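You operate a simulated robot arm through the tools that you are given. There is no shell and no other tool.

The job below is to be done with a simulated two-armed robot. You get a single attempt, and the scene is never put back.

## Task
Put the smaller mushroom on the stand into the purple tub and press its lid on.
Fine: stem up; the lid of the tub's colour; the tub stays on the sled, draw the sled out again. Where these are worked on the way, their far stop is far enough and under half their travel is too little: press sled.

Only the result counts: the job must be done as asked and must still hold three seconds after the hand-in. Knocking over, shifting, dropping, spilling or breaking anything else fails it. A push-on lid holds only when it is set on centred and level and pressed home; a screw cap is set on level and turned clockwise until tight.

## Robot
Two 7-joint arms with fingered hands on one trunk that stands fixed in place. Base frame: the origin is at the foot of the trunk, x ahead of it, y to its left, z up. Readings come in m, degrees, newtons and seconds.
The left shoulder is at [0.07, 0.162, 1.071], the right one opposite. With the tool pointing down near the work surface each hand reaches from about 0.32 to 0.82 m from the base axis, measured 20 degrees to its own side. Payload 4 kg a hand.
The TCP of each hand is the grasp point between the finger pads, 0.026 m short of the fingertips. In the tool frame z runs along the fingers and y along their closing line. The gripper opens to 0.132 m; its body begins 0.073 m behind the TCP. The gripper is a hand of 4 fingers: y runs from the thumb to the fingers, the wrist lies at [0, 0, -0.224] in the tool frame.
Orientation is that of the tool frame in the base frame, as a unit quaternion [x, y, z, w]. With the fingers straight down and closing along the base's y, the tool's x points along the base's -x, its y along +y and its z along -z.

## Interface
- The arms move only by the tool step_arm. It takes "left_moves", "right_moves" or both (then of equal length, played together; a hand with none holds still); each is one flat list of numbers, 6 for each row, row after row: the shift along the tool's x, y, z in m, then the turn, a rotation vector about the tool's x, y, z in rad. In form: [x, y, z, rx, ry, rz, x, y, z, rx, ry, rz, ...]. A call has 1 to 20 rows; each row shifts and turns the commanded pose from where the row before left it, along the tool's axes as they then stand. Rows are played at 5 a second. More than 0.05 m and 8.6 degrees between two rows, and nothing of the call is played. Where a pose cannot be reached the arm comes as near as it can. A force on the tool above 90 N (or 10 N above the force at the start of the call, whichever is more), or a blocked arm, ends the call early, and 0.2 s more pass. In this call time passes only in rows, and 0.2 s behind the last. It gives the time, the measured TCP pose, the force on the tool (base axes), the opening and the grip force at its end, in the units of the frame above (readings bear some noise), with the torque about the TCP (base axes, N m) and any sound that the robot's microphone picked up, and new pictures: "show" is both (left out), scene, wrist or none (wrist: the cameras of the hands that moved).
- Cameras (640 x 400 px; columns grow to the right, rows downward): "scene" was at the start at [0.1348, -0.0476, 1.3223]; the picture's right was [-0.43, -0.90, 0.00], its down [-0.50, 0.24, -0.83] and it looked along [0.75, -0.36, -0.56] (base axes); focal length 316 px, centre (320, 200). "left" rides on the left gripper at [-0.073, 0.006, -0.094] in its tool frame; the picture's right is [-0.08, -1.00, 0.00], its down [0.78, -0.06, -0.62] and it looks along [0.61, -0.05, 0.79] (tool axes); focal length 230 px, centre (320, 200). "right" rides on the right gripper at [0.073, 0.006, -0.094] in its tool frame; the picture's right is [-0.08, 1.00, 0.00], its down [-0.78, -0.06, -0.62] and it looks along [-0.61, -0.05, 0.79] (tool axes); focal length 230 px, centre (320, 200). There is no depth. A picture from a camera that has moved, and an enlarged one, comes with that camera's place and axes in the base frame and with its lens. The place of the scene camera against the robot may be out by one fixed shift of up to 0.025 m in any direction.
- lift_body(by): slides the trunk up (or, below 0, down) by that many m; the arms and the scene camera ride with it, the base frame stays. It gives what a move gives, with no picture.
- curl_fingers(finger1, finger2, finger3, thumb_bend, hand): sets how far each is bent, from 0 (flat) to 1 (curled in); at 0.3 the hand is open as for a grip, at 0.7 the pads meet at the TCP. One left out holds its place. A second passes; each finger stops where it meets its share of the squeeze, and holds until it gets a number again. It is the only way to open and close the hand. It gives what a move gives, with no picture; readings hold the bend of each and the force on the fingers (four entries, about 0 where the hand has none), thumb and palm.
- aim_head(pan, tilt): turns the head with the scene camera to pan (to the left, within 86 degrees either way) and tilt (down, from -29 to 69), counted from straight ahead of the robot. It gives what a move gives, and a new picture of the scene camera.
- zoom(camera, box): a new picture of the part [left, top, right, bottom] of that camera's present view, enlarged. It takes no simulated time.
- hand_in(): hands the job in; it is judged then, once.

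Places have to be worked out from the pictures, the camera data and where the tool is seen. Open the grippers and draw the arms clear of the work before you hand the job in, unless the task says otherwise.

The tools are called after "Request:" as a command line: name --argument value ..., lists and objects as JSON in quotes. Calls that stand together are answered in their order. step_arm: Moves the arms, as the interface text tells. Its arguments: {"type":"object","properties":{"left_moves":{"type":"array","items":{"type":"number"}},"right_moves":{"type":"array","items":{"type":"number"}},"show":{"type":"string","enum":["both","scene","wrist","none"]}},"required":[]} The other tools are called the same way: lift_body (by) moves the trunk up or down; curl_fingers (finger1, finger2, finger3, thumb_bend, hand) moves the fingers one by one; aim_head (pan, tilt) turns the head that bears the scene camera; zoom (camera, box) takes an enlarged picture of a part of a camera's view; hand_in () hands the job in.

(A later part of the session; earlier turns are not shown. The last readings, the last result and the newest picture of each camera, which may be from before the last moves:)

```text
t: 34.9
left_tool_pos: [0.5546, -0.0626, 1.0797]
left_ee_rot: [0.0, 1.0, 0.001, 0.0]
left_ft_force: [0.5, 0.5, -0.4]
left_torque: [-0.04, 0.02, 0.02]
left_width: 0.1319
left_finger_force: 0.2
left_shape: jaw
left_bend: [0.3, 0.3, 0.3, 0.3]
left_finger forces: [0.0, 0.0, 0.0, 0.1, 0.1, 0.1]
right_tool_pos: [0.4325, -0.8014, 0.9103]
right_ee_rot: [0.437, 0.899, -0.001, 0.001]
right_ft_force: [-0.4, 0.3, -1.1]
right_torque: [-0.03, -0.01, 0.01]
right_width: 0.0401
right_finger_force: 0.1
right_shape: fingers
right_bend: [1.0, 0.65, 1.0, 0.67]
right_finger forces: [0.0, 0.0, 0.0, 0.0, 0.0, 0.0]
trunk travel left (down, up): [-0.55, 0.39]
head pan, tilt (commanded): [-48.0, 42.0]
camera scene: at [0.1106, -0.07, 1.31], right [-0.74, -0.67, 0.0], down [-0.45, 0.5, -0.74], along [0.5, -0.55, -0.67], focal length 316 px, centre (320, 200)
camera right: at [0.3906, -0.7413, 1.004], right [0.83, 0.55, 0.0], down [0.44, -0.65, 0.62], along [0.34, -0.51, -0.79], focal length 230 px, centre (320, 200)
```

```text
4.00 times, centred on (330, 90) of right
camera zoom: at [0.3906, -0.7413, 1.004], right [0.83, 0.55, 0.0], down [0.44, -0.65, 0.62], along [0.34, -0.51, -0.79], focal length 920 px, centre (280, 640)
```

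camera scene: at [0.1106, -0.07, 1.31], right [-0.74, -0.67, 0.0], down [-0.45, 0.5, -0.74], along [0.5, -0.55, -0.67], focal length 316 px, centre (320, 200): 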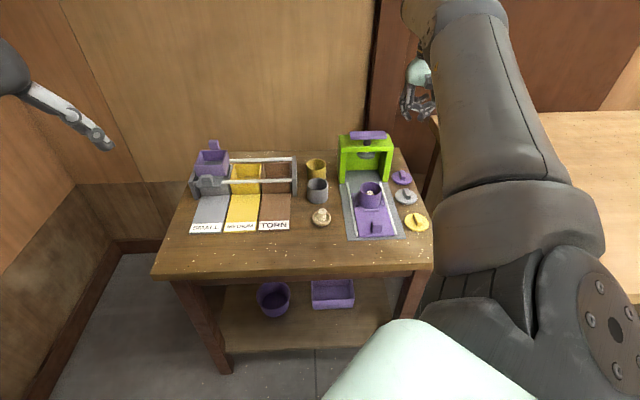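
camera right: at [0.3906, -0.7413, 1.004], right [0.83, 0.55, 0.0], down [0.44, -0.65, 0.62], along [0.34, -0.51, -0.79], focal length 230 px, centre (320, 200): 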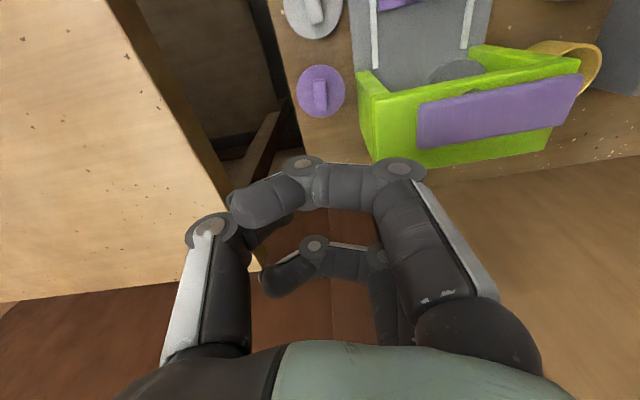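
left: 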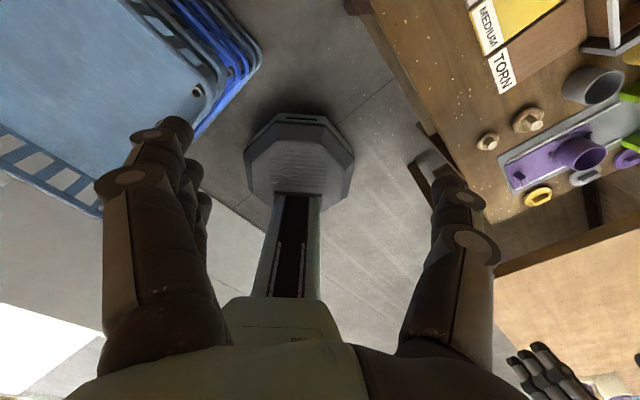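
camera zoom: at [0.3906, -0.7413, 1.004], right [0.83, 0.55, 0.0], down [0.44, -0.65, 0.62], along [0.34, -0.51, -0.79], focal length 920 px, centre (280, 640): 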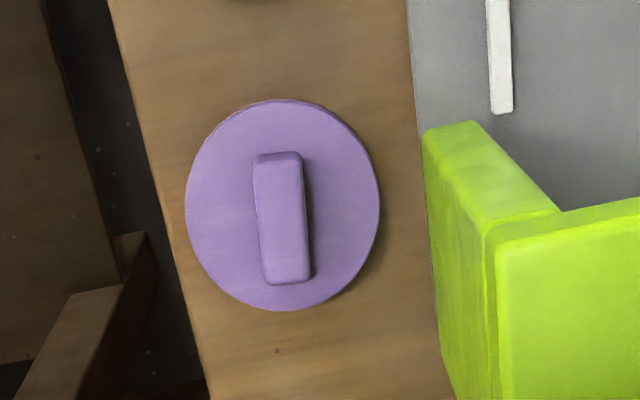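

The ridge (≈14×37 mm) is aligned with the hand within 1° and nearly under the TCP. I want an asymmetric pinch (finger straighter, thumb more bent) so I can lean the hand away from the press; I test that posture here and look.

Request:
curl_fingers --hand "right" --finger2 0.6 --thumb_bend 0.7

Request:
zoom --camera "scene" --box '[380, 40, 460, 130]'

```text
t: 35.9
left_tool_pos: [0.5552, -0.0629, 1.0816]
left_ee_rot: [0.0, 1.0, 0.0, 0.0]
left_ft_force: [0.4, 0.1, 0.7]
left_torque: [-0.01, -0.01, 0.03]
left_width: 0.1319
left_finger_force: 0.0
left_shape: jaw
left_bend: [0.3, 0.3, 0.3, 0.3]
left_finger forces: [0.1, 0.0, 0.0, 0.0, 0.0, 0.0]
right_tool_pos: [0.4334, -0.8017, 0.91]
right_ee_rot: [0.437, 0.899, 0.0, 0.001]
right_ft_force: [0.4, -0.3, -0.6]
right_torque: [0.01, -0.02, 0.01]
right_width: 0.0391
right_finger_force: 0.1
right_shape: fingers
right_bend: [1.0, 0.6, 1.0, 0.7]
right_finger forces: [0.0, 0.0, 0.0, 0.0, 0.1, 0.1]
trunk travel left (down, up): [-0.55, 0.39]
head pan, tilt (commanded): [-48.0, 42.0]
```

```text
4.44 times, centred on (420, 85) of scene
camera zoom: at [0.1109, -0.0711, 1.3098], right [-0.74, -0.67, 0.0], down [-0.45, 0.5, -0.74], along [0.5, -0.55, -0.67], focal length 1403 px, centre (-124, 711)
```

zoom: 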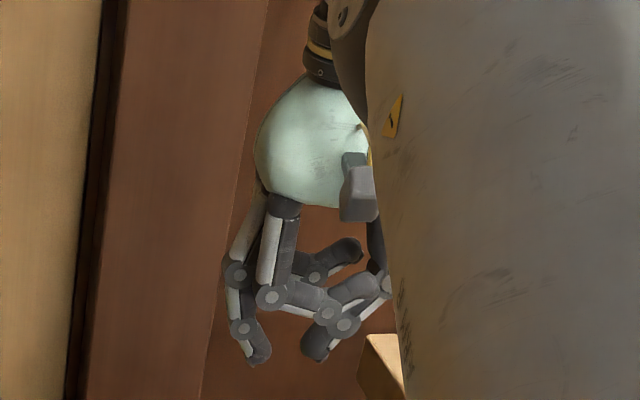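

Pinch centre sits ~7 mm to the finger side and would be level at ~9° lean. I shift 10 mm right, lean the hand 9° away from the press, open slightly and descend to z≈0.77.

Request:
curl_fingers --hand "right" --finger2 0.57 --thumb_bend 0.67

Request:
step_arm --right_moves '[0.0014, -0.01, 0, 0, 0, 0, 0, 0, 0, -0.0785, 0, 0, 0, 0, 0, -0.0785, 0, 0, 0, -0.0062, 0.0395, 0, 0, 0, 0, -0.0062, 0.0395, 0, 0, 0]' --show "both"

```text
t: 36.9
left_tool_pos: [0.5558, -0.0636, 1.0815]
left_ee_rot: [0.0, 1.0, 0.0, -0.001]
left_ft_force: [0.6, -0.2, -0.2]
left_torque: [-0.01, -0.04, -0.01]
left_width: 0.1318
left_finger_force: 0.0
left_shape: jaw
left_bend: [0.3, 0.3, 0.3, 0.3]
left_finger forces: [0.0, 0.0, 0.1, 0.0, 0.1, 0.0]
right_tool_pos: [0.4322, -0.8026, 0.9096]
right_ee_rot: [0.437, 0.9, 0.0, 0.0]
right_ft_force: [0.6, 0.1, -0.2]
right_torque: [0.0, -0.02, -0.01]
right_width: 0.0395
right_finger_force: 0.0
right_shape: fingers
right_bend: [1.0, 0.56, 1.0, 0.67]
right_finger forces: [0.1, 0.1, 0.1, 0.1, 0.0, 0.1]
trunk travel left (down, up): [-0.55, 0.39]
head pan, tilt (commanded): [-48.0, 42.0]
```

```text
t: 38.1
left_tool_pos: [0.5557, -0.0629, 1.0818]
left_ee_rot: [0.0, 1.0, 0.0, 0.0]
left_ft_force: [0.3, -0.2, 0.4]
left_torque: [-0.01, 0.02, -0.03]
left_width: 0.1319
left_finger_force: 0.1
left_shape: jaw
left_bend: [0.3, 0.3, 0.3, 0.3]
left_finger forces: [0.1, 0.1, 0.1, 0.1, 0.0, 0.0]
right_tool_pos: [0.4211, -0.809, 0.8262]
right_ee_rot: [0.436, 0.896, 0.073, 0.035]
right_ft_force: [-1.2, -0.2, -1.2]
right_torque: [0.01, -0.01, 0.02]
right_width: 0.04
right_finger_force: 0.0
right_shape: fingers
right_bend: [1.0, 0.56, 1.0, 0.67]
right_finger forces: [0.0, 0.0, 0.1, 0.0, 0.0, 0.1]
trunk travel left (down, up): [-0.55, 0.39]
head pan, tilt (commanded): [-48.0, 42.0]
camera scene: at [0.1112, -0.0725, 1.3098], right [-0.74, -0.67, 0.0], down [-0.45, 0.5, -0.74], along [0.5, -0.55, -0.67], focal length 316 px, centre (320, 200)
camera right: at [0.3683, -0.7589, 0.9208], right [0.82, 0.55, 0.16], down [0.36, -0.72, 0.6], along [0.44, -0.44, -0.79], focal length 230 px, centre (320, 200)
```

scene: 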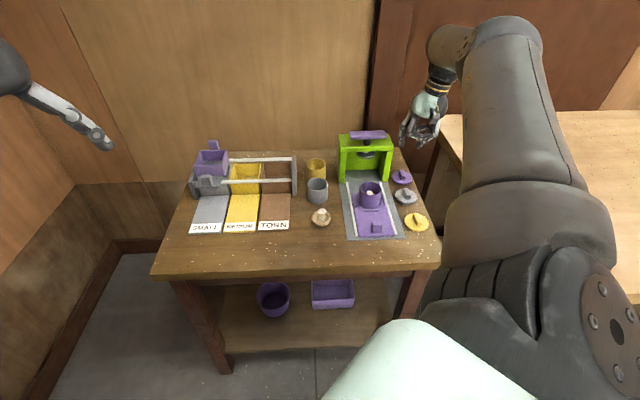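
right: 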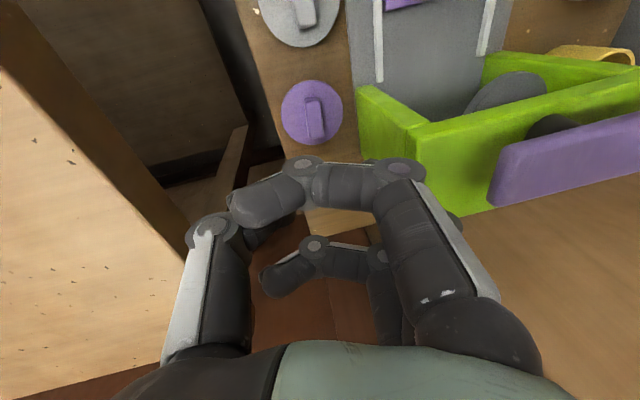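

Request:
zoom --camera "right" --box '[260, 60, 380, 160]'

Request:
zoom --camera "scene" --box '[380, 80, 460, 200]'

```text
4.00 times, centred on (320, 110) of right
camera zoom: at [0.3683, -0.7589, 0.9208], right [0.82, 0.55, 0.16], down [0.36, -0.72, 0.6], along [0.44, -0.44, -0.79], focal length 920 px, centre (320, 560)
```

zoom: 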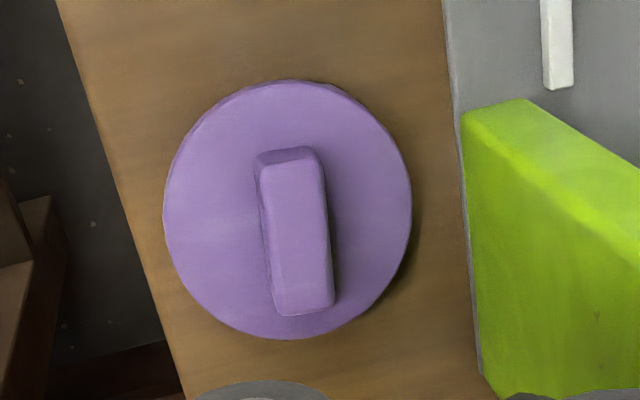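

```text
3.33 times, centred on (420, 140) of scene
camera zoom: at [0.1112, -0.0725, 1.3098], right [-0.74, -0.67, 0.0], down [-0.45, 0.5, -0.74], along [0.5, -0.55, -0.67], focal length 1052 px, centre (-13, 400)
```

zoom: 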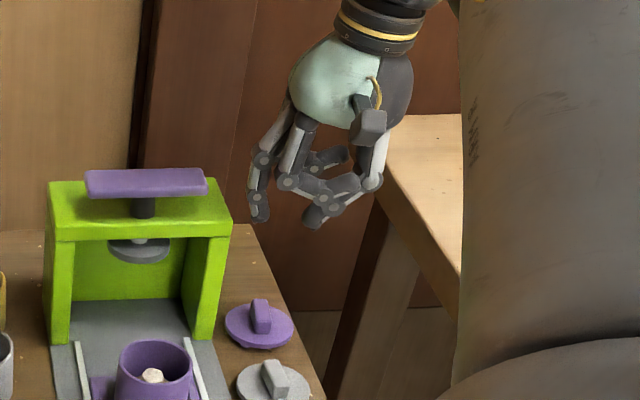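

Good view of the hand and lid now. Ridge is ~14 mm left of the TCP; I reduce the lean to ~5.5°, shift 2–3 mm and descend 8 cm.

Request:
step_arm --right_moves '[-0.002, 0.0024, 0, 0.06, 0, 0, 0, -0.0039, 0.0398, 0, 0, 0, 0, -0.0034, 0.0348, 0, 0, 0]' --show "none"

Request:
zoom --camera "right" --box '[240, 80, 400, 200]'

Request:
zoom --camera "scene" --box '[370, 110, 450, 200]'

```text
t: 38.9
left_tool_pos: [0.5556, -0.0631, 1.0806]
left_ee_rot: [0.0, 1.0, 0.0, 0.0]
left_ft_force: [0.4, 0.3, 0.1]
left_torque: [-0.03, 0.03, -0.01]
left_width: 0.1318
left_finger_force: 0.1
left_shape: jaw
left_bend: [0.3, 0.3, 0.3, 0.3]
left_finger forces: [0.0, 0.0, 0.0, 0.0, 0.0, 0.1]
right_tool_pos: [0.426, -0.8083, 0.7524]
right_ee_rot: [0.437, 0.898, 0.044, 0.022]
right_ft_force: [-0.1, 0.8, 0.9]
right_torque: [-0.01, 0.02, 0.01]
right_width: 0.0397
right_finger_force: 0.0
right_shape: fingers
right_bend: [1.0, 0.56, 1.0, 0.67]
right_finger forces: [0.1, 0.0, 0.0, 0.1, 0.0, 0.0]
trunk travel left (down, up): [-0.55, 0.39]
head pan, tilt (commanded): [-48.0, 42.0]
```

```text
3.33 times, centred on (320, 140) of right
camera zoom: at [0.3759, -0.7547, 0.8459], right [0.83, 0.55, 0.1], down [0.39, -0.69, 0.61], along [0.4, -0.47, -0.79], focal length 767 px, centre (320, 400)
```

zoom: 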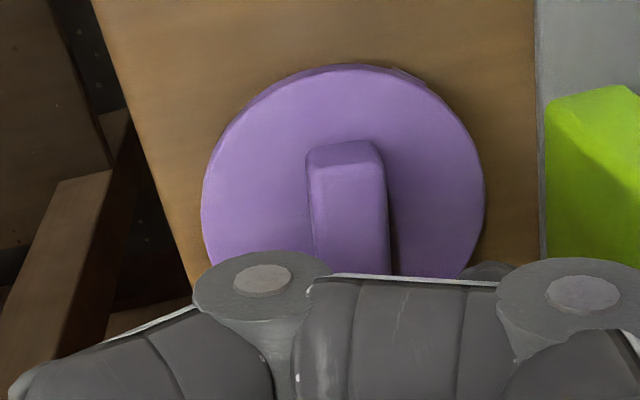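

```text
4.44 times, centred on (410, 155) of scene
camera zoom: at [0.1115, -0.0718, 1.3098], right [-0.74, -0.67, 0.0], down [-0.45, 0.5, -0.74], along [0.5, -0.55, -0.67], focal length 1403 px, centre (-80, 400)
```

zoom: 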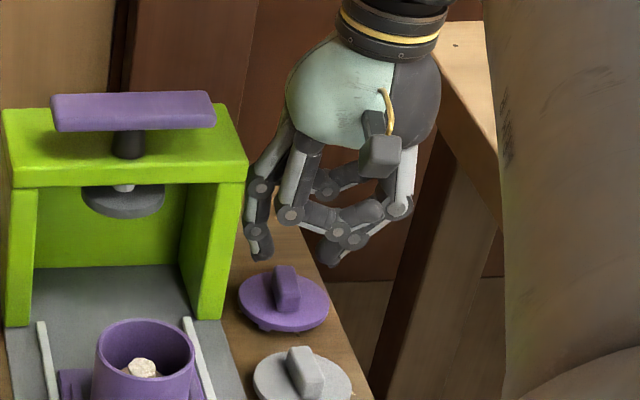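

Pinch gap straddles the ridge and is centred within ~1 mm. I descend 28 mm more, watching force.

Request:
step_arm --right_moves '[0, -0.0002, 0.0119, 0, 0, 0, 0, -0.001, 0.01, 0, 0, 0, 0, -0.0006, 0.006, 0, 0, 0]' --show "none"

Request:
zoom --camera "scene" --box '[380, 130, 440, 200]'

Request:
zoom --camera "right" --box '[240, 80, 400, 200]'

```text
t: 39.7
left_tool_pos: [0.5558, -0.0632, 1.0825]
left_ee_rot: [0.0, 1.0, 0.001, 0.001]
left_ft_force: [0.4, 0.5, -0.5]
left_torque: [0.0, 0.01, 0.01]
left_width: 0.1321
left_finger_force: 0.2
left_shape: jaw
left_bend: [0.3, 0.3, 0.3, 0.3]
left_finger forces: [0.1, 0.0, 0.1, 0.0, 0.0, 0.0]
right_tool_pos: [0.422, -0.8028, 0.7352]
right_ee_rot: [0.437, 0.898, 0.044, 0.021]
right_ft_force: [-0.3, 0.6, 0.5]
right_torque: [0.0, -0.03, 0.0]
right_width: 0.0396
right_finger_force: 0.0
right_shape: fingers
right_bend: [1.0, 0.56, 1.0, 0.67]
right_finger forces: [0.0, 0.0, 0.0, 0.0, 0.0, 0.0]
right hand out of reach, approached as far as the arm can: row 2, 3
trunk travel left (down, up): [-0.55, 0.39]
head pan, tilt (commanded): [-48.0, 42.0]
```

```text
5.71 times, centred on (410, 165) of scene
camera zoom: at [0.1107, -0.0713, 1.3099], right [-0.74, -0.67, 0.0], down [-0.45, 0.5, -0.74], along [0.5, -0.55, -0.67], focal length 1803 px, centre (-194, 400)
```

zoom: 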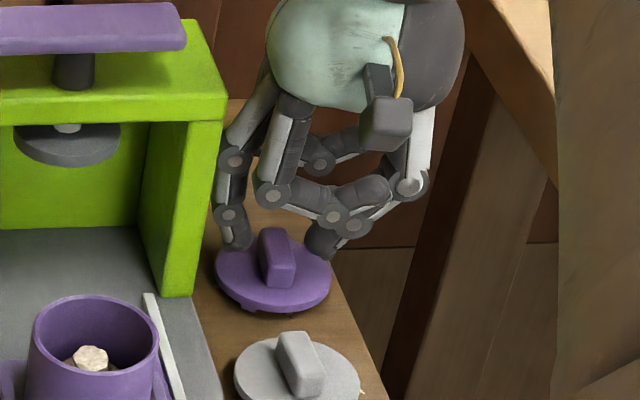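

```text
3.33 times, centred on (320, 140) of right
camera zoom: at [0.3741, -0.7486, 0.8302], right [0.83, 0.55, 0.1], down [0.39, -0.69, 0.61], along [0.4, -0.47, -0.79], focal length 767 px, centre (320, 400)
```

zoom: 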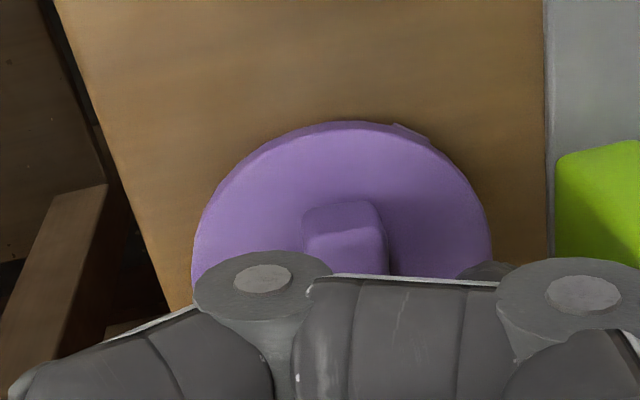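

The arm ran out of reach at z≈0.735. I back up 12 cm and lower the trunk by 10 cm, which brings the shoulder nearer wrist height and extends the horizontal reach.

Request:
step_arm --right_moves '[0, 0.0039, -0.0398, 0, 0, 0, 0, 0.0039, -0.0398, 0, 0, 0, 0, 0.0039, -0.0398, 0, 0, 0]' --show "none"

Request:
lift_body --by -0.1

Request:
zoom --camera "scene" --box '[0, 0, 640, 400]'

Request:
zoom --camera "right" --box '[0, 0, 640, 400]'

```text
t: 40.5
left_tool_pos: [0.5555, -0.0624, 1.0825]
left_ee_rot: [0.0, 1.0, 0.0, 0.0]
left_ft_force: [0.8, 0.3, 0.0]
left_torque: [0.03, -0.01, 0.04]
left_width: 0.1319
left_finger_force: 0.2
left_shape: jaw
left_bend: [0.3, 0.3, 0.3, 0.3]
left_finger forces: [0.0, 0.1, 0.0, 0.0, 0.1, 0.0]
right_tool_pos: [0.4211, -0.7991, 0.8567]
right_ee_rot: [0.437, 0.898, 0.044, 0.022]
right_ft_force: [0.3, 1.2, 0.2]
right_torque: [0.0, -0.02, -0.01]
right_width: 0.0397
right_finger_force: 0.0
right_shape: fingers
right_bend: [1.0, 0.56, 1.0, 0.67]
right_finger forces: [0.0, 0.1, 0.0, 0.1, 0.0, 0.0]
trunk travel left (down, up): [-0.55, 0.39]
head pan, tilt (commanded): [-48.0, 42.0]
```

```text
t: 41.8
left_tool_pos: [0.555, -0.0625, 0.982]
left_ee_rot: [0.0, 1.0, 0.0, 0.0]
left_ft_force: [-0.2, 0.6, -0.7]
left_torque: [0.02, 0.0, -0.02]
left_width: 0.1317
left_finger_force: 0.1
left_shape: jaw
left_bend: [0.3, 0.3, 0.3, 0.3]
left_finger forces: [0.0, 0.0, 0.0, 0.1, 0.1, 0.1]
right_tool_pos: [0.4214, -0.7996, 0.7563]
right_ee_rot: [0.436, 0.898, 0.044, 0.021]
right_ft_force: [0.2, 0.4, 0.9]
right_torque: [0.01, 0.02, 0.0]
right_width: 0.0398
right_finger_force: 0.0
right_shape: fingers
right_bend: [1.0, 0.56, 1.0, 0.67]
right_finger forces: [0.0, 0.0, 0.0, 0.0, 0.1, 0.0]
trunk travel left (down, up): [-0.45, 0.49]
head pan, tilt (commanded): [-48.0, 42.0]
```

```text
1.00 times, centred on (320, 200) of scene (not enlarged: the box is as wide or as high as the picture)
camera zoom: at [0.1107, -0.0711, 1.2099], right [-0.74, -0.67, 0.0], down [-0.45, 0.5, -0.74], along [0.5, -0.55, -0.67], focal length 316 px, centre (320, 200)
```

zoom: 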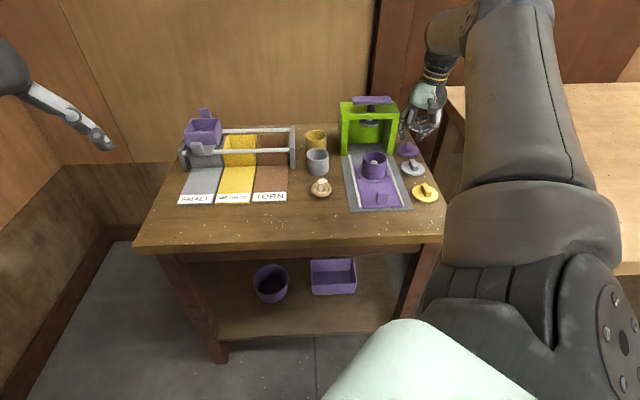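

```text
1.00 times, centred on (320, 200) of right (not enlarged: the box is as wide or as high as the picture)
camera zoom: at [0.3724, -0.7461, 0.8499], right [0.83, 0.55, 0.1], down [0.39, -0.69, 0.61], along [0.4, -0.47, -0.79], focal length 230 px, centre (320, 200)
```

zoom: 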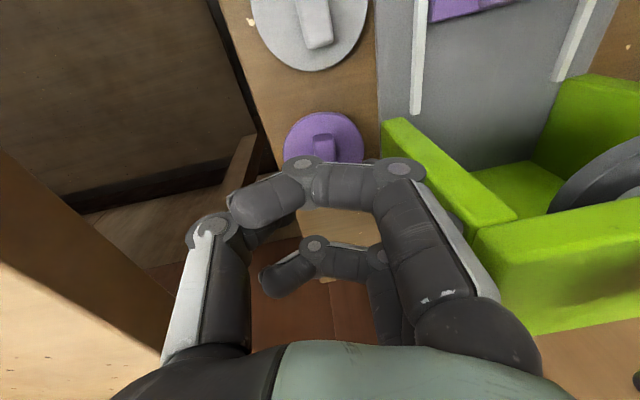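

Now I correct 10 mm forward and 4 mm right at this height, and check the alignment again.

Request:
step_arm --right_moves '[-0.0096, -0.0043, -0.0004, 0, 0, 0]' --show "none"

Request:
zoom --camera "scene" --box '[380, 80, 440, 170]'

Request:
zoom --camera "right" --box '[240, 80, 400, 200]'

```text
t: 42.2
left_tool_pos: [0.5546, -0.063, 0.9803]
left_ee_rot: [0.0, 1.0, -0.001, 0.001]
left_ft_force: [0.1, 0.4, 0.5]
left_torque: [0.03, 0.0, -0.01]
left_width: 0.132
left_finger_force: 0.0
left_shape: jaw
left_bend: [0.3, 0.3, 0.3, 0.3]
left_finger forces: [0.0, 0.0, 0.0, 0.1, 0.1, 0.0]
right_tool_pos: [0.4244, -0.8113, 0.7562]
right_ee_rot: [0.437, 0.898, 0.043, 0.021]
right_ft_force: [0.3, -0.8, -0.1]
right_torque: [0.03, 0.05, -0.01]
right_width: 0.04
right_finger_force: 0.1
right_shape: fingers
right_bend: [1.0, 0.56, 1.0, 0.67]
right_finger forces: [0.1, 0.1, 0.0, 0.1, 0.0, 0.1]
trunk travel left (down, up): [-0.45, 0.49]
head pan, tilt (commanded): [-48.0, 42.0]
```

```text
4.44 times, centred on (410, 125) of scene
camera zoom: at [0.1112, -0.0719, 1.2098], right [-0.74, -0.67, 0.0], down [-0.45, 0.5, -0.74], along [0.5, -0.55, -0.67], focal length 1403 px, centre (-80, 533)
```

zoom: 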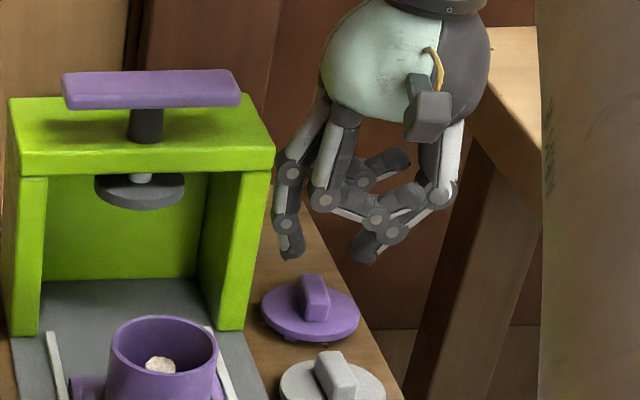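

```text
3.33 times, centred on (320, 140) of right
camera zoom: at [0.375, -0.7569, 0.8495], right [0.83, 0.55, 0.1], down [0.39, -0.69, 0.61], along [0.4, -0.47, -0.79], focal length 767 px, centre (320, 400)
```

zoom: 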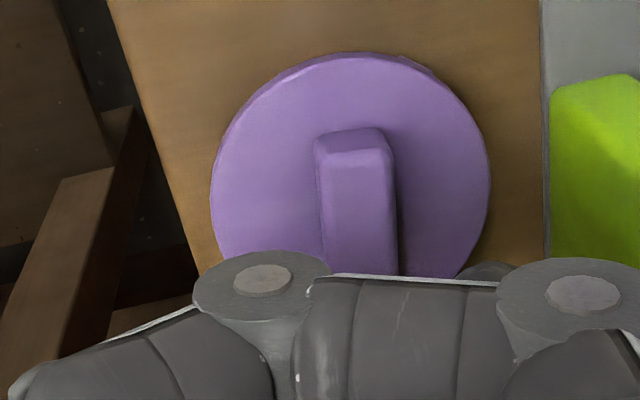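

I shift 2 mm left and descend 33 mm.

Request:
step_arm --right_moves '[0, 0.0008, 0.012, 0, 0, 0, 0, -0.0012, 0.012, 0, 0, 0, 0, -0.0009, 0.009, 0, 0, 0]' --show "none"

Request:
zoom --camera "scene" --box '[390, 110, 430, 170]'

Request:
zoom --camera "right" --box '[240, 80, 400, 200]'

```text
t: 43.0
left_tool_pos: [0.5556, -0.0631, 0.9819]
left_ee_rot: [0.0, 1.0, 0.0, 0.0]
left_ft_force: [-0.3, -0.5, 0.6]
left_torque: [-0.02, -0.05, 0.02]
left_width: 0.1316
left_finger_force: 0.1
left_shape: jaw
left_bend: [0.3, 0.3, 0.3, 0.3]
left_finger forces: [0.0, 0.1, 0.1, 0.0, 0.1, 0.1]
right_tool_pos: [0.425, -0.8088, 0.7227]
right_ee_rot: [0.437, 0.898, 0.044, 0.021]
right_ft_force: [0.3, 0.0, -0.1]
right_torque: [-0.03, 0.0, -0.01]
right_width: 0.0396
right_finger_force: 0.4
right_shape: fingers
right_bend: [1.0, 0.56, 1.0, 0.67]
right_finger forces: [0.0, 0.0, 0.1, 0.0, 0.2, 0.0]
trunk travel left (down, up): [-0.45, 0.49]
head pan, tilt (commanded): [-48.0, 42.0]
```

```text
6.67 times, centred on (410, 140) of scene
camera zoom: at [0.111, -0.0715, 1.2098], right [-0.74, -0.67, 0.0], down [-0.45, 0.5, -0.74], along [0.5, -0.55, -0.67], focal length 2104 px, centre (-280, 600)
```

zoom: 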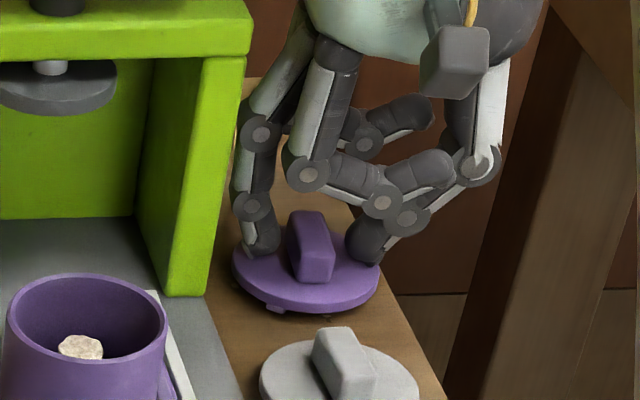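

```text
3.33 times, centred on (320, 140) of right
camera zoom: at [0.3761, -0.7559, 0.8167], right [0.83, 0.55, 0.1], down [0.39, -0.69, 0.61], along [0.4, -0.47, -0.79], focal length 767 px, centre (320, 400)
```

zoom: 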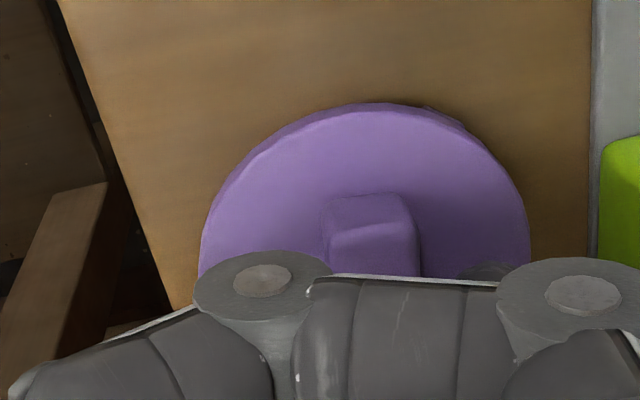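

Tips straddle the ridge just above the lid top, centred. I close both digits by equal amounts.

Request:
curl_fingers --hand "right" --finger2 0.68 --thumb_bend 0.78

Request:
zoom --camera "scene" --box '[390, 110, 430, 170]'

Request:
zoom --camera "right" --box '[240, 80, 400, 200]'

```text
t: 44.0
left_tool_pos: [0.5559, -0.0624, 0.9824]
left_ee_rot: [0.001, 1.0, 0.001, -0.001]
left_ft_force: [0.4, 0.7, -0.2]
left_torque: [0.01, -0.03, 0.06]
left_width: 0.1316
left_finger_force: 0.0
left_shape: jaw
left_bend: [0.3, 0.3, 0.3, 0.3]
left_finger forces: [0.0, 0.1, 0.0, 0.0, 0.0, 0.1]
right_tool_pos: [0.424, -0.8106, 0.7236]
right_ee_rot: [0.437, 0.898, 0.044, 0.022]
right_ft_force: [0.0, -0.5, 1.0]
right_torque: [0.07, -0.05, -0.02]
right_width: 0.0376
right_finger_force: 5.8
right_shape: fingers
right_bend: [1.0, 0.61, 1.0, 0.75]
right_finger forces: [0.0, 6.5, 0.0, 0.1, 6.2, 0.0]
trunk travel left (down, up): [-0.45, 0.49]
head pan, tilt (commanded): [-48.0, 42.0]
```

```text
6.67 times, centred on (410, 140) of scene
camera zoom: at [0.1108, -0.071, 1.2099], right [-0.74, -0.67, 0.0], down [-0.45, 0.5, -0.74], along [0.5, -0.55, -0.67], focal length 2104 px, centre (-280, 600)
```

zoom: 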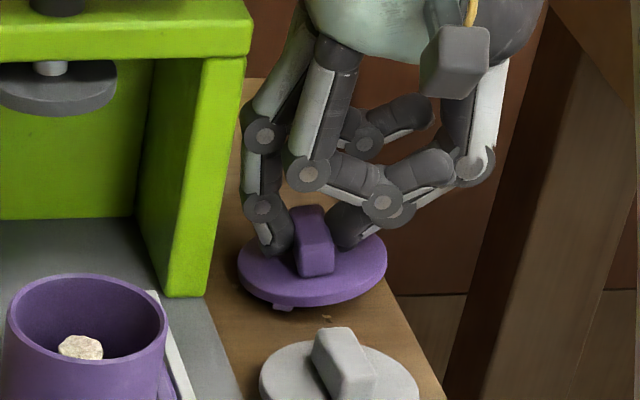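

```text
3.33 times, centred on (320, 140) of right
camera zoom: at [0.376, -0.7556, 0.8171], right [0.83, 0.55, 0.1], down [0.39, -0.69, 0.61], along [0.4, -0.47, -0.79], focal length 767 px, centre (320, 400)
```

zoom: 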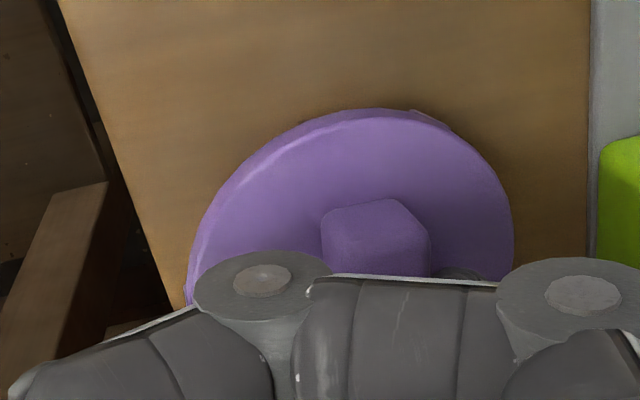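

The lid is gripped at ~6 N but slightly rolled (thumb side up). I lift it 5 cm to see how it hangs, and will level it with the hand's lean.

Request:
step_arm --right_moves '[0, 0.001, -0.01, 0, 0, 0, 0, 0.002, -0.02, 0, 0, 0, 0, 0.002, -0.02, 0, 0, 0]' --show "none"

Request:
zoom --camera "scene" --box '[390, 90, 430, 150]'

Request:
zoom --camera "right" --box '[240, 80, 400, 200]'

```text
t: 44.8
left_tool_pos: [0.5557, -0.0625, 0.9818]
left_ee_rot: [0.0, 1.0, -0.001, 0.0]
left_ft_force: [-0.4, 0.5, -0.6]
left_torque: [0.0, -0.03, 0.01]
left_width: 0.1318
left_finger_force: 0.1
left_shape: jaw
left_bend: [0.3, 0.3, 0.3, 0.3]
left_finger forces: [0.0, 0.0, 0.0, 0.1, 0.0, 0.0]
right_tool_pos: [0.4256, -0.8099, 0.774]
right_ee_rot: [0.438, 0.898, 0.043, 0.021]
right_ft_force: [0.4, -0.4, -0.3]
right_torque: [-0.03, 0.01, 0.0]
right_width: 0.0371
right_finger_force: 6.8
right_shape: fingers
right_bend: [1.0, 0.6, 1.0, 0.76]
right_finger forces: [0.0, 7.0, 0.0, 0.0, 7.0, 0.0]
trunk travel left (down, up): [-0.45, 0.49]
head pan, tilt (commanded): [-48.0, 42.0]
```

```text
6.67 times, centred on (410, 120) of scene
camera zoom: at [0.1108, -0.0709, 1.2098], right [-0.74, -0.67, 0.0], down [-0.45, 0.5, -0.74], along [0.5, -0.55, -0.67], focal length 2104 px, centre (-280, 733)
```

zoom: 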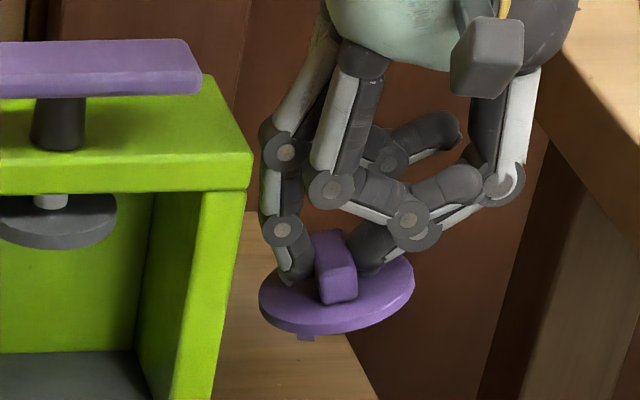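

```text
3.33 times, centred on (320, 140) of right
camera zoom: at [0.3767, -0.7551, 0.8684], right [0.83, 0.55, 0.1], down [0.39, -0.69, 0.61], along [0.4, -0.47, -0.79], focal length 767 px, centre (320, 400)
```

zoom: 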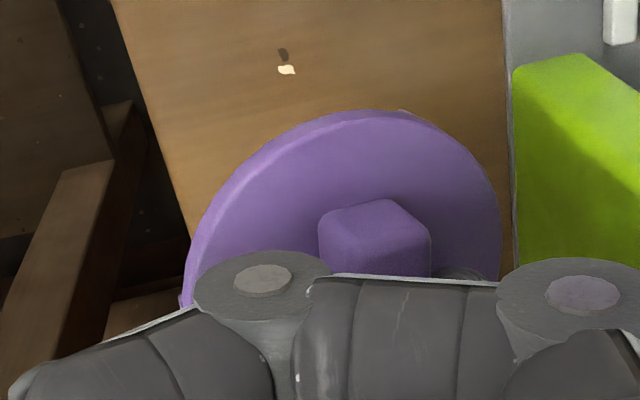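

Lid hangs rolled ~11° (thumb side up). I raise it and lean the hand a further 11.5° to level it.

Request:
step_arm --right_moves '[0, 0.004, -0.0398, 0, 0, 0, 0, 0, 0, -0.1, 0, 0, 0, 0, 0, -0.1, 0, 0, 0, 0.0117, -0.0383, 0, 0, 0]' --show "both"

Request:
zoom --camera "scene" --box '[380, 40, 440, 120]'

```text
t: 45.8
left_tool_pos: [0.5556, -0.0607, 0.9812]
left_ee_rot: [0.0, 1.0, -0.001, 0.001]
left_ft_force: [-0.7, 0.2, -0.3]
left_torque: [0.0, 0.0, -0.02]
left_width: 0.1321
left_finger_force: 0.0
left_shape: jaw
left_bend: [0.3, 0.3, 0.3, 0.3]
left_finger forces: [0.1, 0.0, 0.0, 0.1, 0.1, 0.0]
right_tool_pos: [0.426, -0.8068, 0.8558]
right_ee_rot: [0.434, 0.889, 0.132, 0.066]
right_ft_force: [0.4, 0.4, -0.5]
right_torque: [-0.06, -0.05, 0.0]
right_width: 0.0372
right_finger_force: 6.5
right_shape: fingers
right_bend: [1.0, 0.6, 1.0, 0.76]
right_finger forces: [0.0, 7.0, 0.1, 0.1, 7.0, 0.1]
trunk travel left (down, up): [-0.45, 0.49]
head pan, tilt (commanded): [-48.0, 42.0]
camera scene: at [0.1108, -0.0695, 1.2099], right [-0.74, -0.67, 0.0], down [-0.45, 0.5, -0.74], along [0.5, -0.55, -0.67], focal length 316 px, centre (320, 200)
camera right: at [0.3633, -0.7641, 0.9465], right [0.8, 0.53, 0.29], down [0.3, -0.76, 0.57], along [0.53, -0.37, -0.77], focal length 230 px, centre (320, 200)
```

scene: 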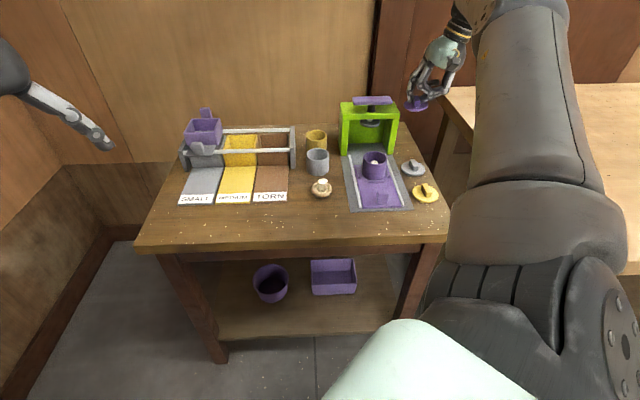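
right: 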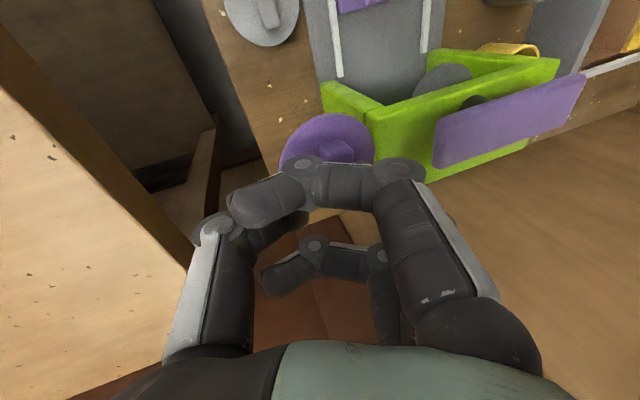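

```text
5.00 times, centred on (410, 80) of scene
camera zoom: at [0.1108, -0.0695, 1.2099], right [-0.74, -0.67, 0.0], down [-0.45, 0.5, -0.74], along [0.5, -0.55, -0.67], focal length 1578 px, centre (-130, 800)
```

zoom: 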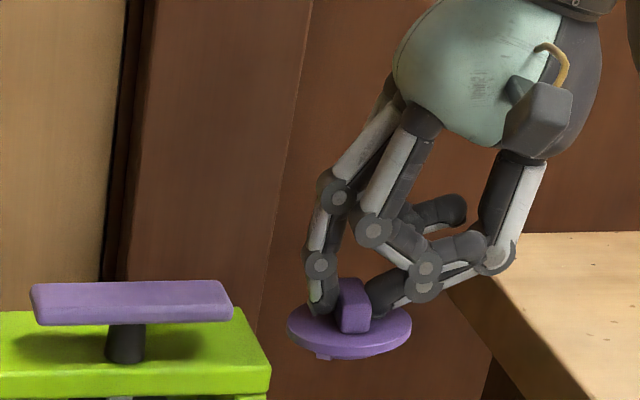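

The lid is now near level. I measure its centre relative to the hand before carrying it over the tub.

Request:
zoom --camera "right" --box '[260, 95, 400, 185]'

Request:
zoom --camera "scene" --box '[400, 85, 440, 115]'

```text
4.44 times, centred on (330, 140) of right
camera zoom: at [0.3633, -0.7641, 0.9465], right [0.8, 0.53, 0.29], down [0.3, -0.76, 0.57], along [0.53, -0.37, -0.77], focal length 1022 px, centre (276, 467)
```

zoom: 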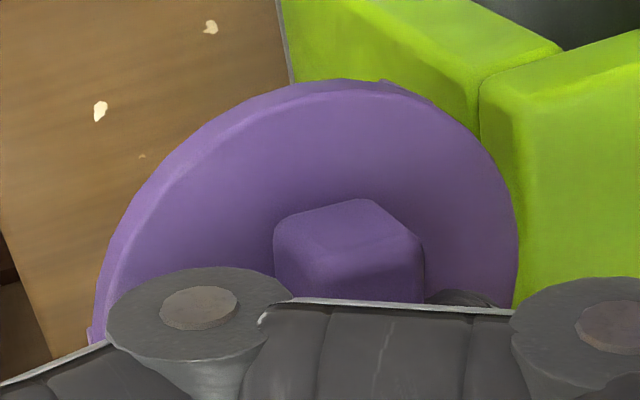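

```text
13.33 times, centred on (420, 100) of scene
camera zoom: at [0.1108, -0.0695, 1.2099], right [-0.74, -0.67, 0.0], down [-0.45, 0.5, -0.74], along [0.5, -0.55, -0.67], focal length 4208 px, centre (-1013, 1533)
```

zoom: 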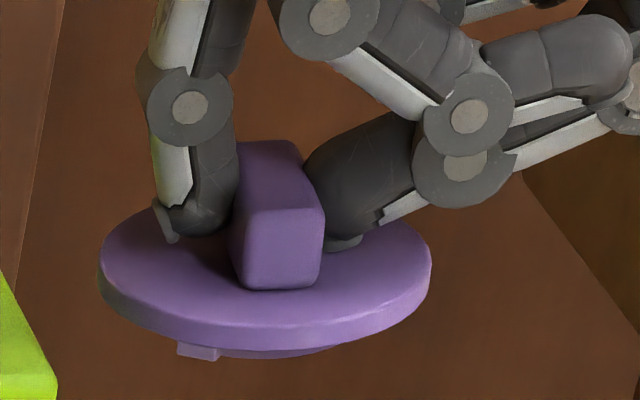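

Request:
zoom --camera "right" --box '[310, 130, 370, 170]'

```text
10.00 times, centred on (340, 150) of right
camera zoom: at [0.3633, -0.7641, 0.9465], right [0.8, 0.53, 0.29], down [0.3, -0.76, 0.57], along [0.53, -0.37, -0.77], focal length 2301 px, centre (120, 700)
```

zoom: 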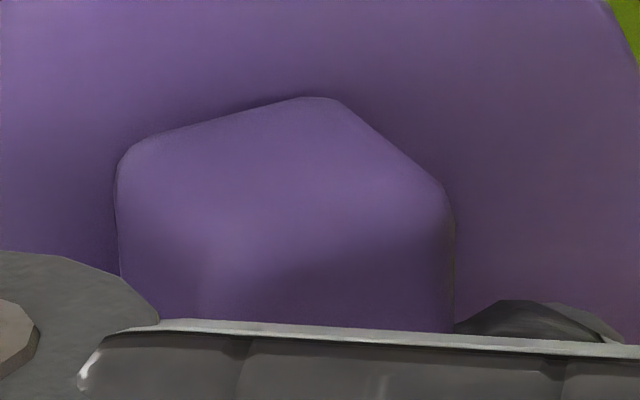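

Lid centre ≈16 mm to the finger side of the TCP. I move it back 7 cm clear of the press first, then sideways over the tub at the same height.

Request:
step_arm --right_moves '[0.03475, -0.004, -0.0012, -0.03, 0, 0, 0.03475, -0.004, -0.0012, 0, 0, 0, 0.01653, 0.03416, 0.01048, 0, 0, 0, 0.01653, 0.03416, 0.01048, 0, 0, 0, 0.01653, 0.03416, 0.01048, 0, 0, 0]' --show "both"

Request:
zoom --camera "scene" --box '[340, 90, 420, 190]'

Request:
zoom --camera "right" --box '[240, 40, 440, 200]'

```text
t: 47.0
left_tool_pos: [0.5556, -0.0614, 0.9812]
left_ee_rot: [0.0, 1.0, 0.0, 0.0]
left_ft_force: [0.1, 0.1, 0.6]
left_torque: [0.0, 0.0, 0.01]
left_width: 0.1319
left_finger_force: 0.1
left_shape: jaw
left_bend: [0.3, 0.3, 0.3, 0.3]
left_finger forces: [0.1, 0.0, 0.0, 0.1, 0.0, 0.0]
right_tool_pos: [0.4293, -0.6554, 0.8553]
right_ee_rot: [0.433, 0.887, 0.145, 0.072]
right_ft_force: [-0.4, 0.6, 0.1]
right_torque: [0.01, 0.03, 0.0]
right_width: 0.0373
right_finger_force: 7.7
right_shape: fingers
right_bend: [1.0, 0.6, 1.0, 0.76]
right_finger forces: [0.0, 6.8, 0.0, 0.0, 7.0, 0.1]
trunk travel left (down, up): [-0.45, 0.49]
head pan, tilt (commanded): [-48.0, 42.0]
camera scene: at [0.1113, -0.0709, 1.2098], right [-0.74, -0.67, 0.0], down [-0.45, 0.5, -0.74], along [0.5, -0.55, -0.67], focal length 316 px, centre (320, 200)
camera right: at [0.3637, -0.6135, 0.9462], right [0.79, 0.52, 0.32], down [0.28, -0.77, 0.57], along [0.54, -0.36, -0.76], focal length 230 px, centre (320, 200)
```

scene: 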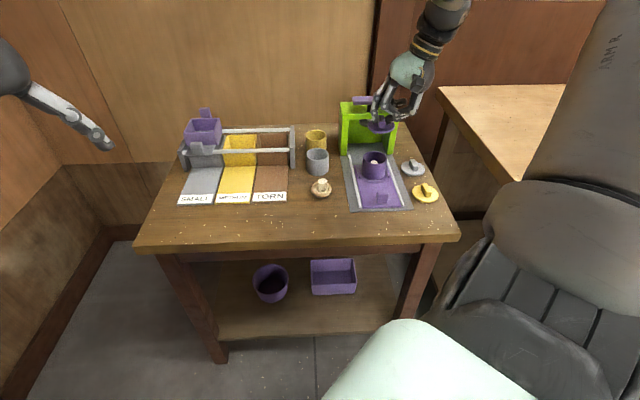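
right: 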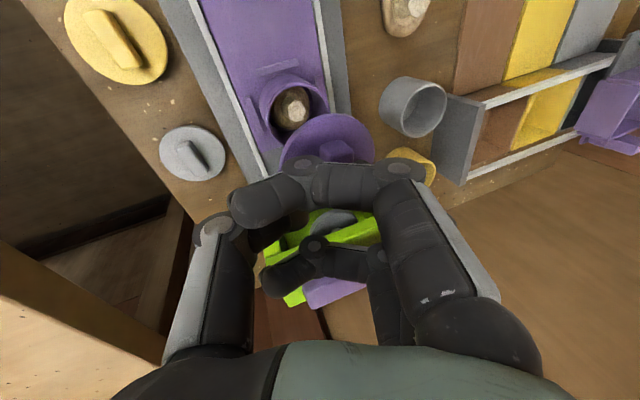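

```text
4.00 times, centred on (380, 140) of scene
camera zoom: at [0.1113, -0.0709, 1.2098], right [-0.74, -0.67, 0.0], down [-0.45, 0.5, -0.74], along [0.5, -0.55, -0.67], focal length 1262 px, centre (80, 440)
```

zoom: 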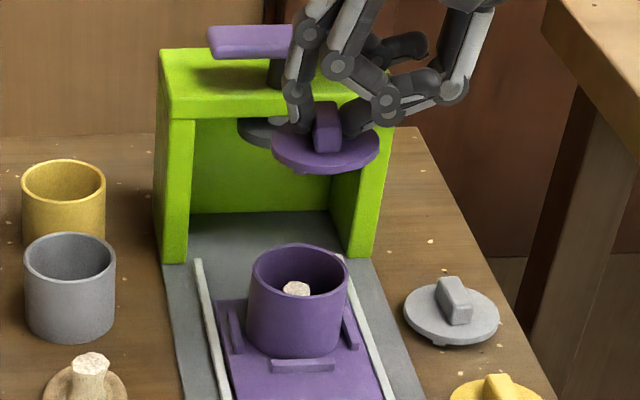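

```text
2.50 times, centred on (340, 120) of right
camera zoom: at [0.3637, -0.6135, 0.9462], right [0.79, 0.52, 0.32], down [0.28, -0.77, 0.57], along [0.54, -0.36, -0.76], focal length 575 px, centre (270, 400)
```

zoom: 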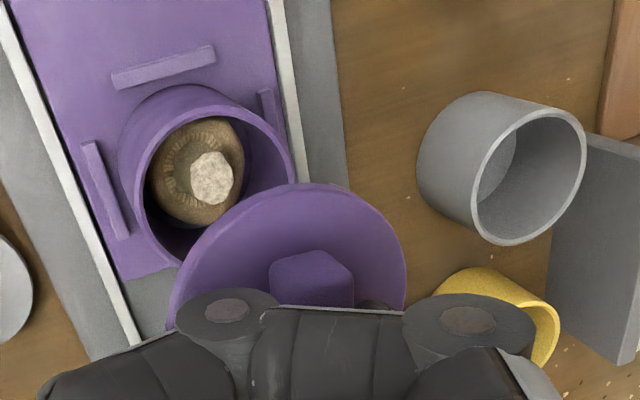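

Scene view shows the lid ~5 mm right of the tub's axis. I correct ~4.5 mm left and descend 6 cm to just above the rim.

Request:
step_arm --right_moves '[0, 0.00426, 0.00145, 0, 0, 0, 0, -0.00966, 0.0284, 0, 0, 0, 0, -0.00966, 0.0284, 0, 0, 0]' --show "none"

Request:
zoom --camera "scene" --box '[350, 125, 400, 185]'

Request:
zoom --camera "right" --box '[240, 60, 420, 200]'

```text
t: 47.8
left_tool_pos: [0.5553, -0.063, 0.982]
left_ee_rot: [0.0, 1.0, 0.0, 0.0]
left_ft_force: [-0.4, -1.2, -0.1]
left_torque: [-0.01, -0.01, 0.02]
left_width: 0.1317
left_finger_force: 0.1
left_shape: jaw
left_bend: [0.3, 0.3, 0.3, 0.3]
left_finger forces: [0.1, 0.0, 0.0, 0.0, 0.1, 0.0]
right_tool_pos: [0.4328, -0.6517, 0.7951]
right_ee_rot: [0.432, 0.887, 0.147, 0.071]
right_ft_force: [0.3, 0.8, 0.5]
right_torque: [-0.01, -0.01, 0.04]
right_width: 0.037
right_finger_force: 7.1
right_shape: fingers
right_bend: [1.0, 0.6, 1.0, 0.76]
right_finger forces: [0.0, 6.9, 0.1, 0.0, 6.9, 0.0]
trunk travel left (down, up): [-0.45, 0.49]
head pan, tilt (commanded): [-48.0, 42.0]
```

```text
6.67 times, centred on (375, 155) of scene
camera zoom: at [0.1111, -0.0718, 1.2098], right [-0.74, -0.67, 0.0], down [-0.45, 0.5, -0.74], along [0.5, -0.55, -0.67], focal length 2104 px, centre (-47, 500)
```

zoom: 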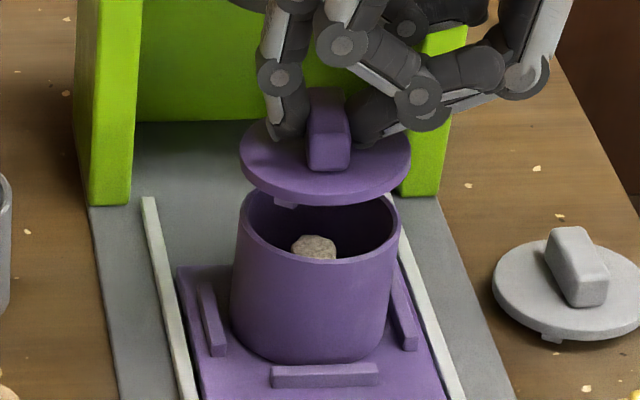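

```text
2.86 times, centred on (330, 130) of right
camera zoom: at [0.3677, -0.6104, 0.8859], right [0.79, 0.52, 0.32], down [0.28, -0.78, 0.56], along [0.54, -0.36, -0.76], focal length 657 px, centre (291, 400)
```

zoom: 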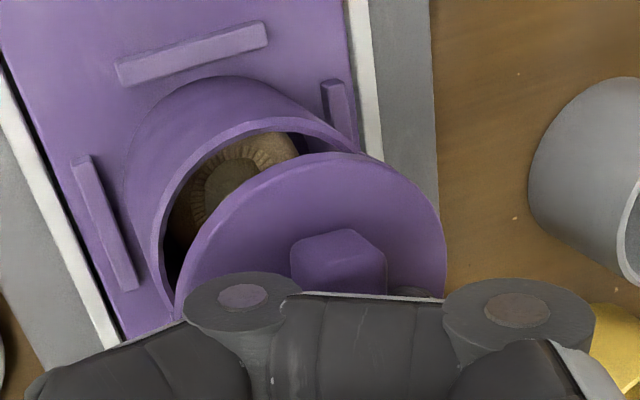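

Laterally aligned; lid ~4 mm too far forward. I move back 4 mm and lower 12 mm, then re-check.

Request:
step_arm --right_moves '[0.0039, -0.0014, -0.0005, 0, 0, 0, 0, -0.0039, 0.0114, 0, 0, 0]' --show "none"

Request:
zoom --camera "scene" --box '[350, 125, 400, 185]'

Request:
zoom --camera "right" --box '[240, 60, 420, 200]'

```text
t: 48.4
left_tool_pos: [0.5558, -0.0635, 0.9819]
left_ee_rot: [0.001, 1.0, 0.0, -0.001]
left_ft_force: [0.3, -0.1, -0.5]
left_torque: [0.0, -0.01, 0.01]
left_width: 0.1319
left_finger_force: 0.1
left_shape: jaw
left_bend: [0.3, 0.3, 0.3, 0.3]
left_finger forces: [0.0, 0.1, 0.0, 0.1, 0.0, 0.1]
right_tool_pos: [0.4289, -0.6482, 0.7842]
right_ee_rot: [0.432, 0.887, 0.148, 0.071]
right_ft_force: [-0.2, 0.5, -0.2]
right_torque: [0.01, 0.01, 0.05]
right_width: 0.0371
right_finger_force: 6.7
right_shape: fingers
right_bend: [1.0, 0.6, 1.0, 0.76]
right_finger forces: [0.1, 7.0, 0.1, 0.0, 6.9, 0.1]
trunk travel left (down, up): [-0.45, 0.49]
head pan, tilt (commanded): [-48.0, 42.0]
```

```text
6.67 times, centred on (375, 155) of scene
camera zoom: at [0.1112, -0.0717, 1.2098], right [-0.74, -0.67, 0.0], down [-0.45, 0.5, -0.74], along [0.5, -0.55, -0.67], focal length 2104 px, centre (-47, 500)
```

zoom: 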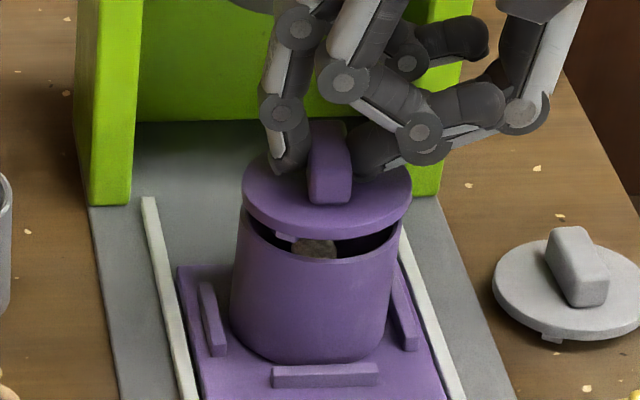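

```text
2.86 times, centred on (330, 130) of right
camera zoom: at [0.364, -0.6081, 0.8743], right [0.79, 0.52, 0.32], down [0.28, -0.78, 0.56], along [0.54, -0.36, -0.76], focal length 657 px, centre (291, 400)
```

zoom: 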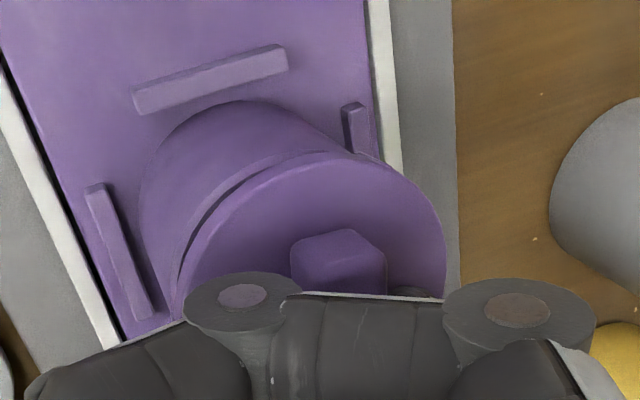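

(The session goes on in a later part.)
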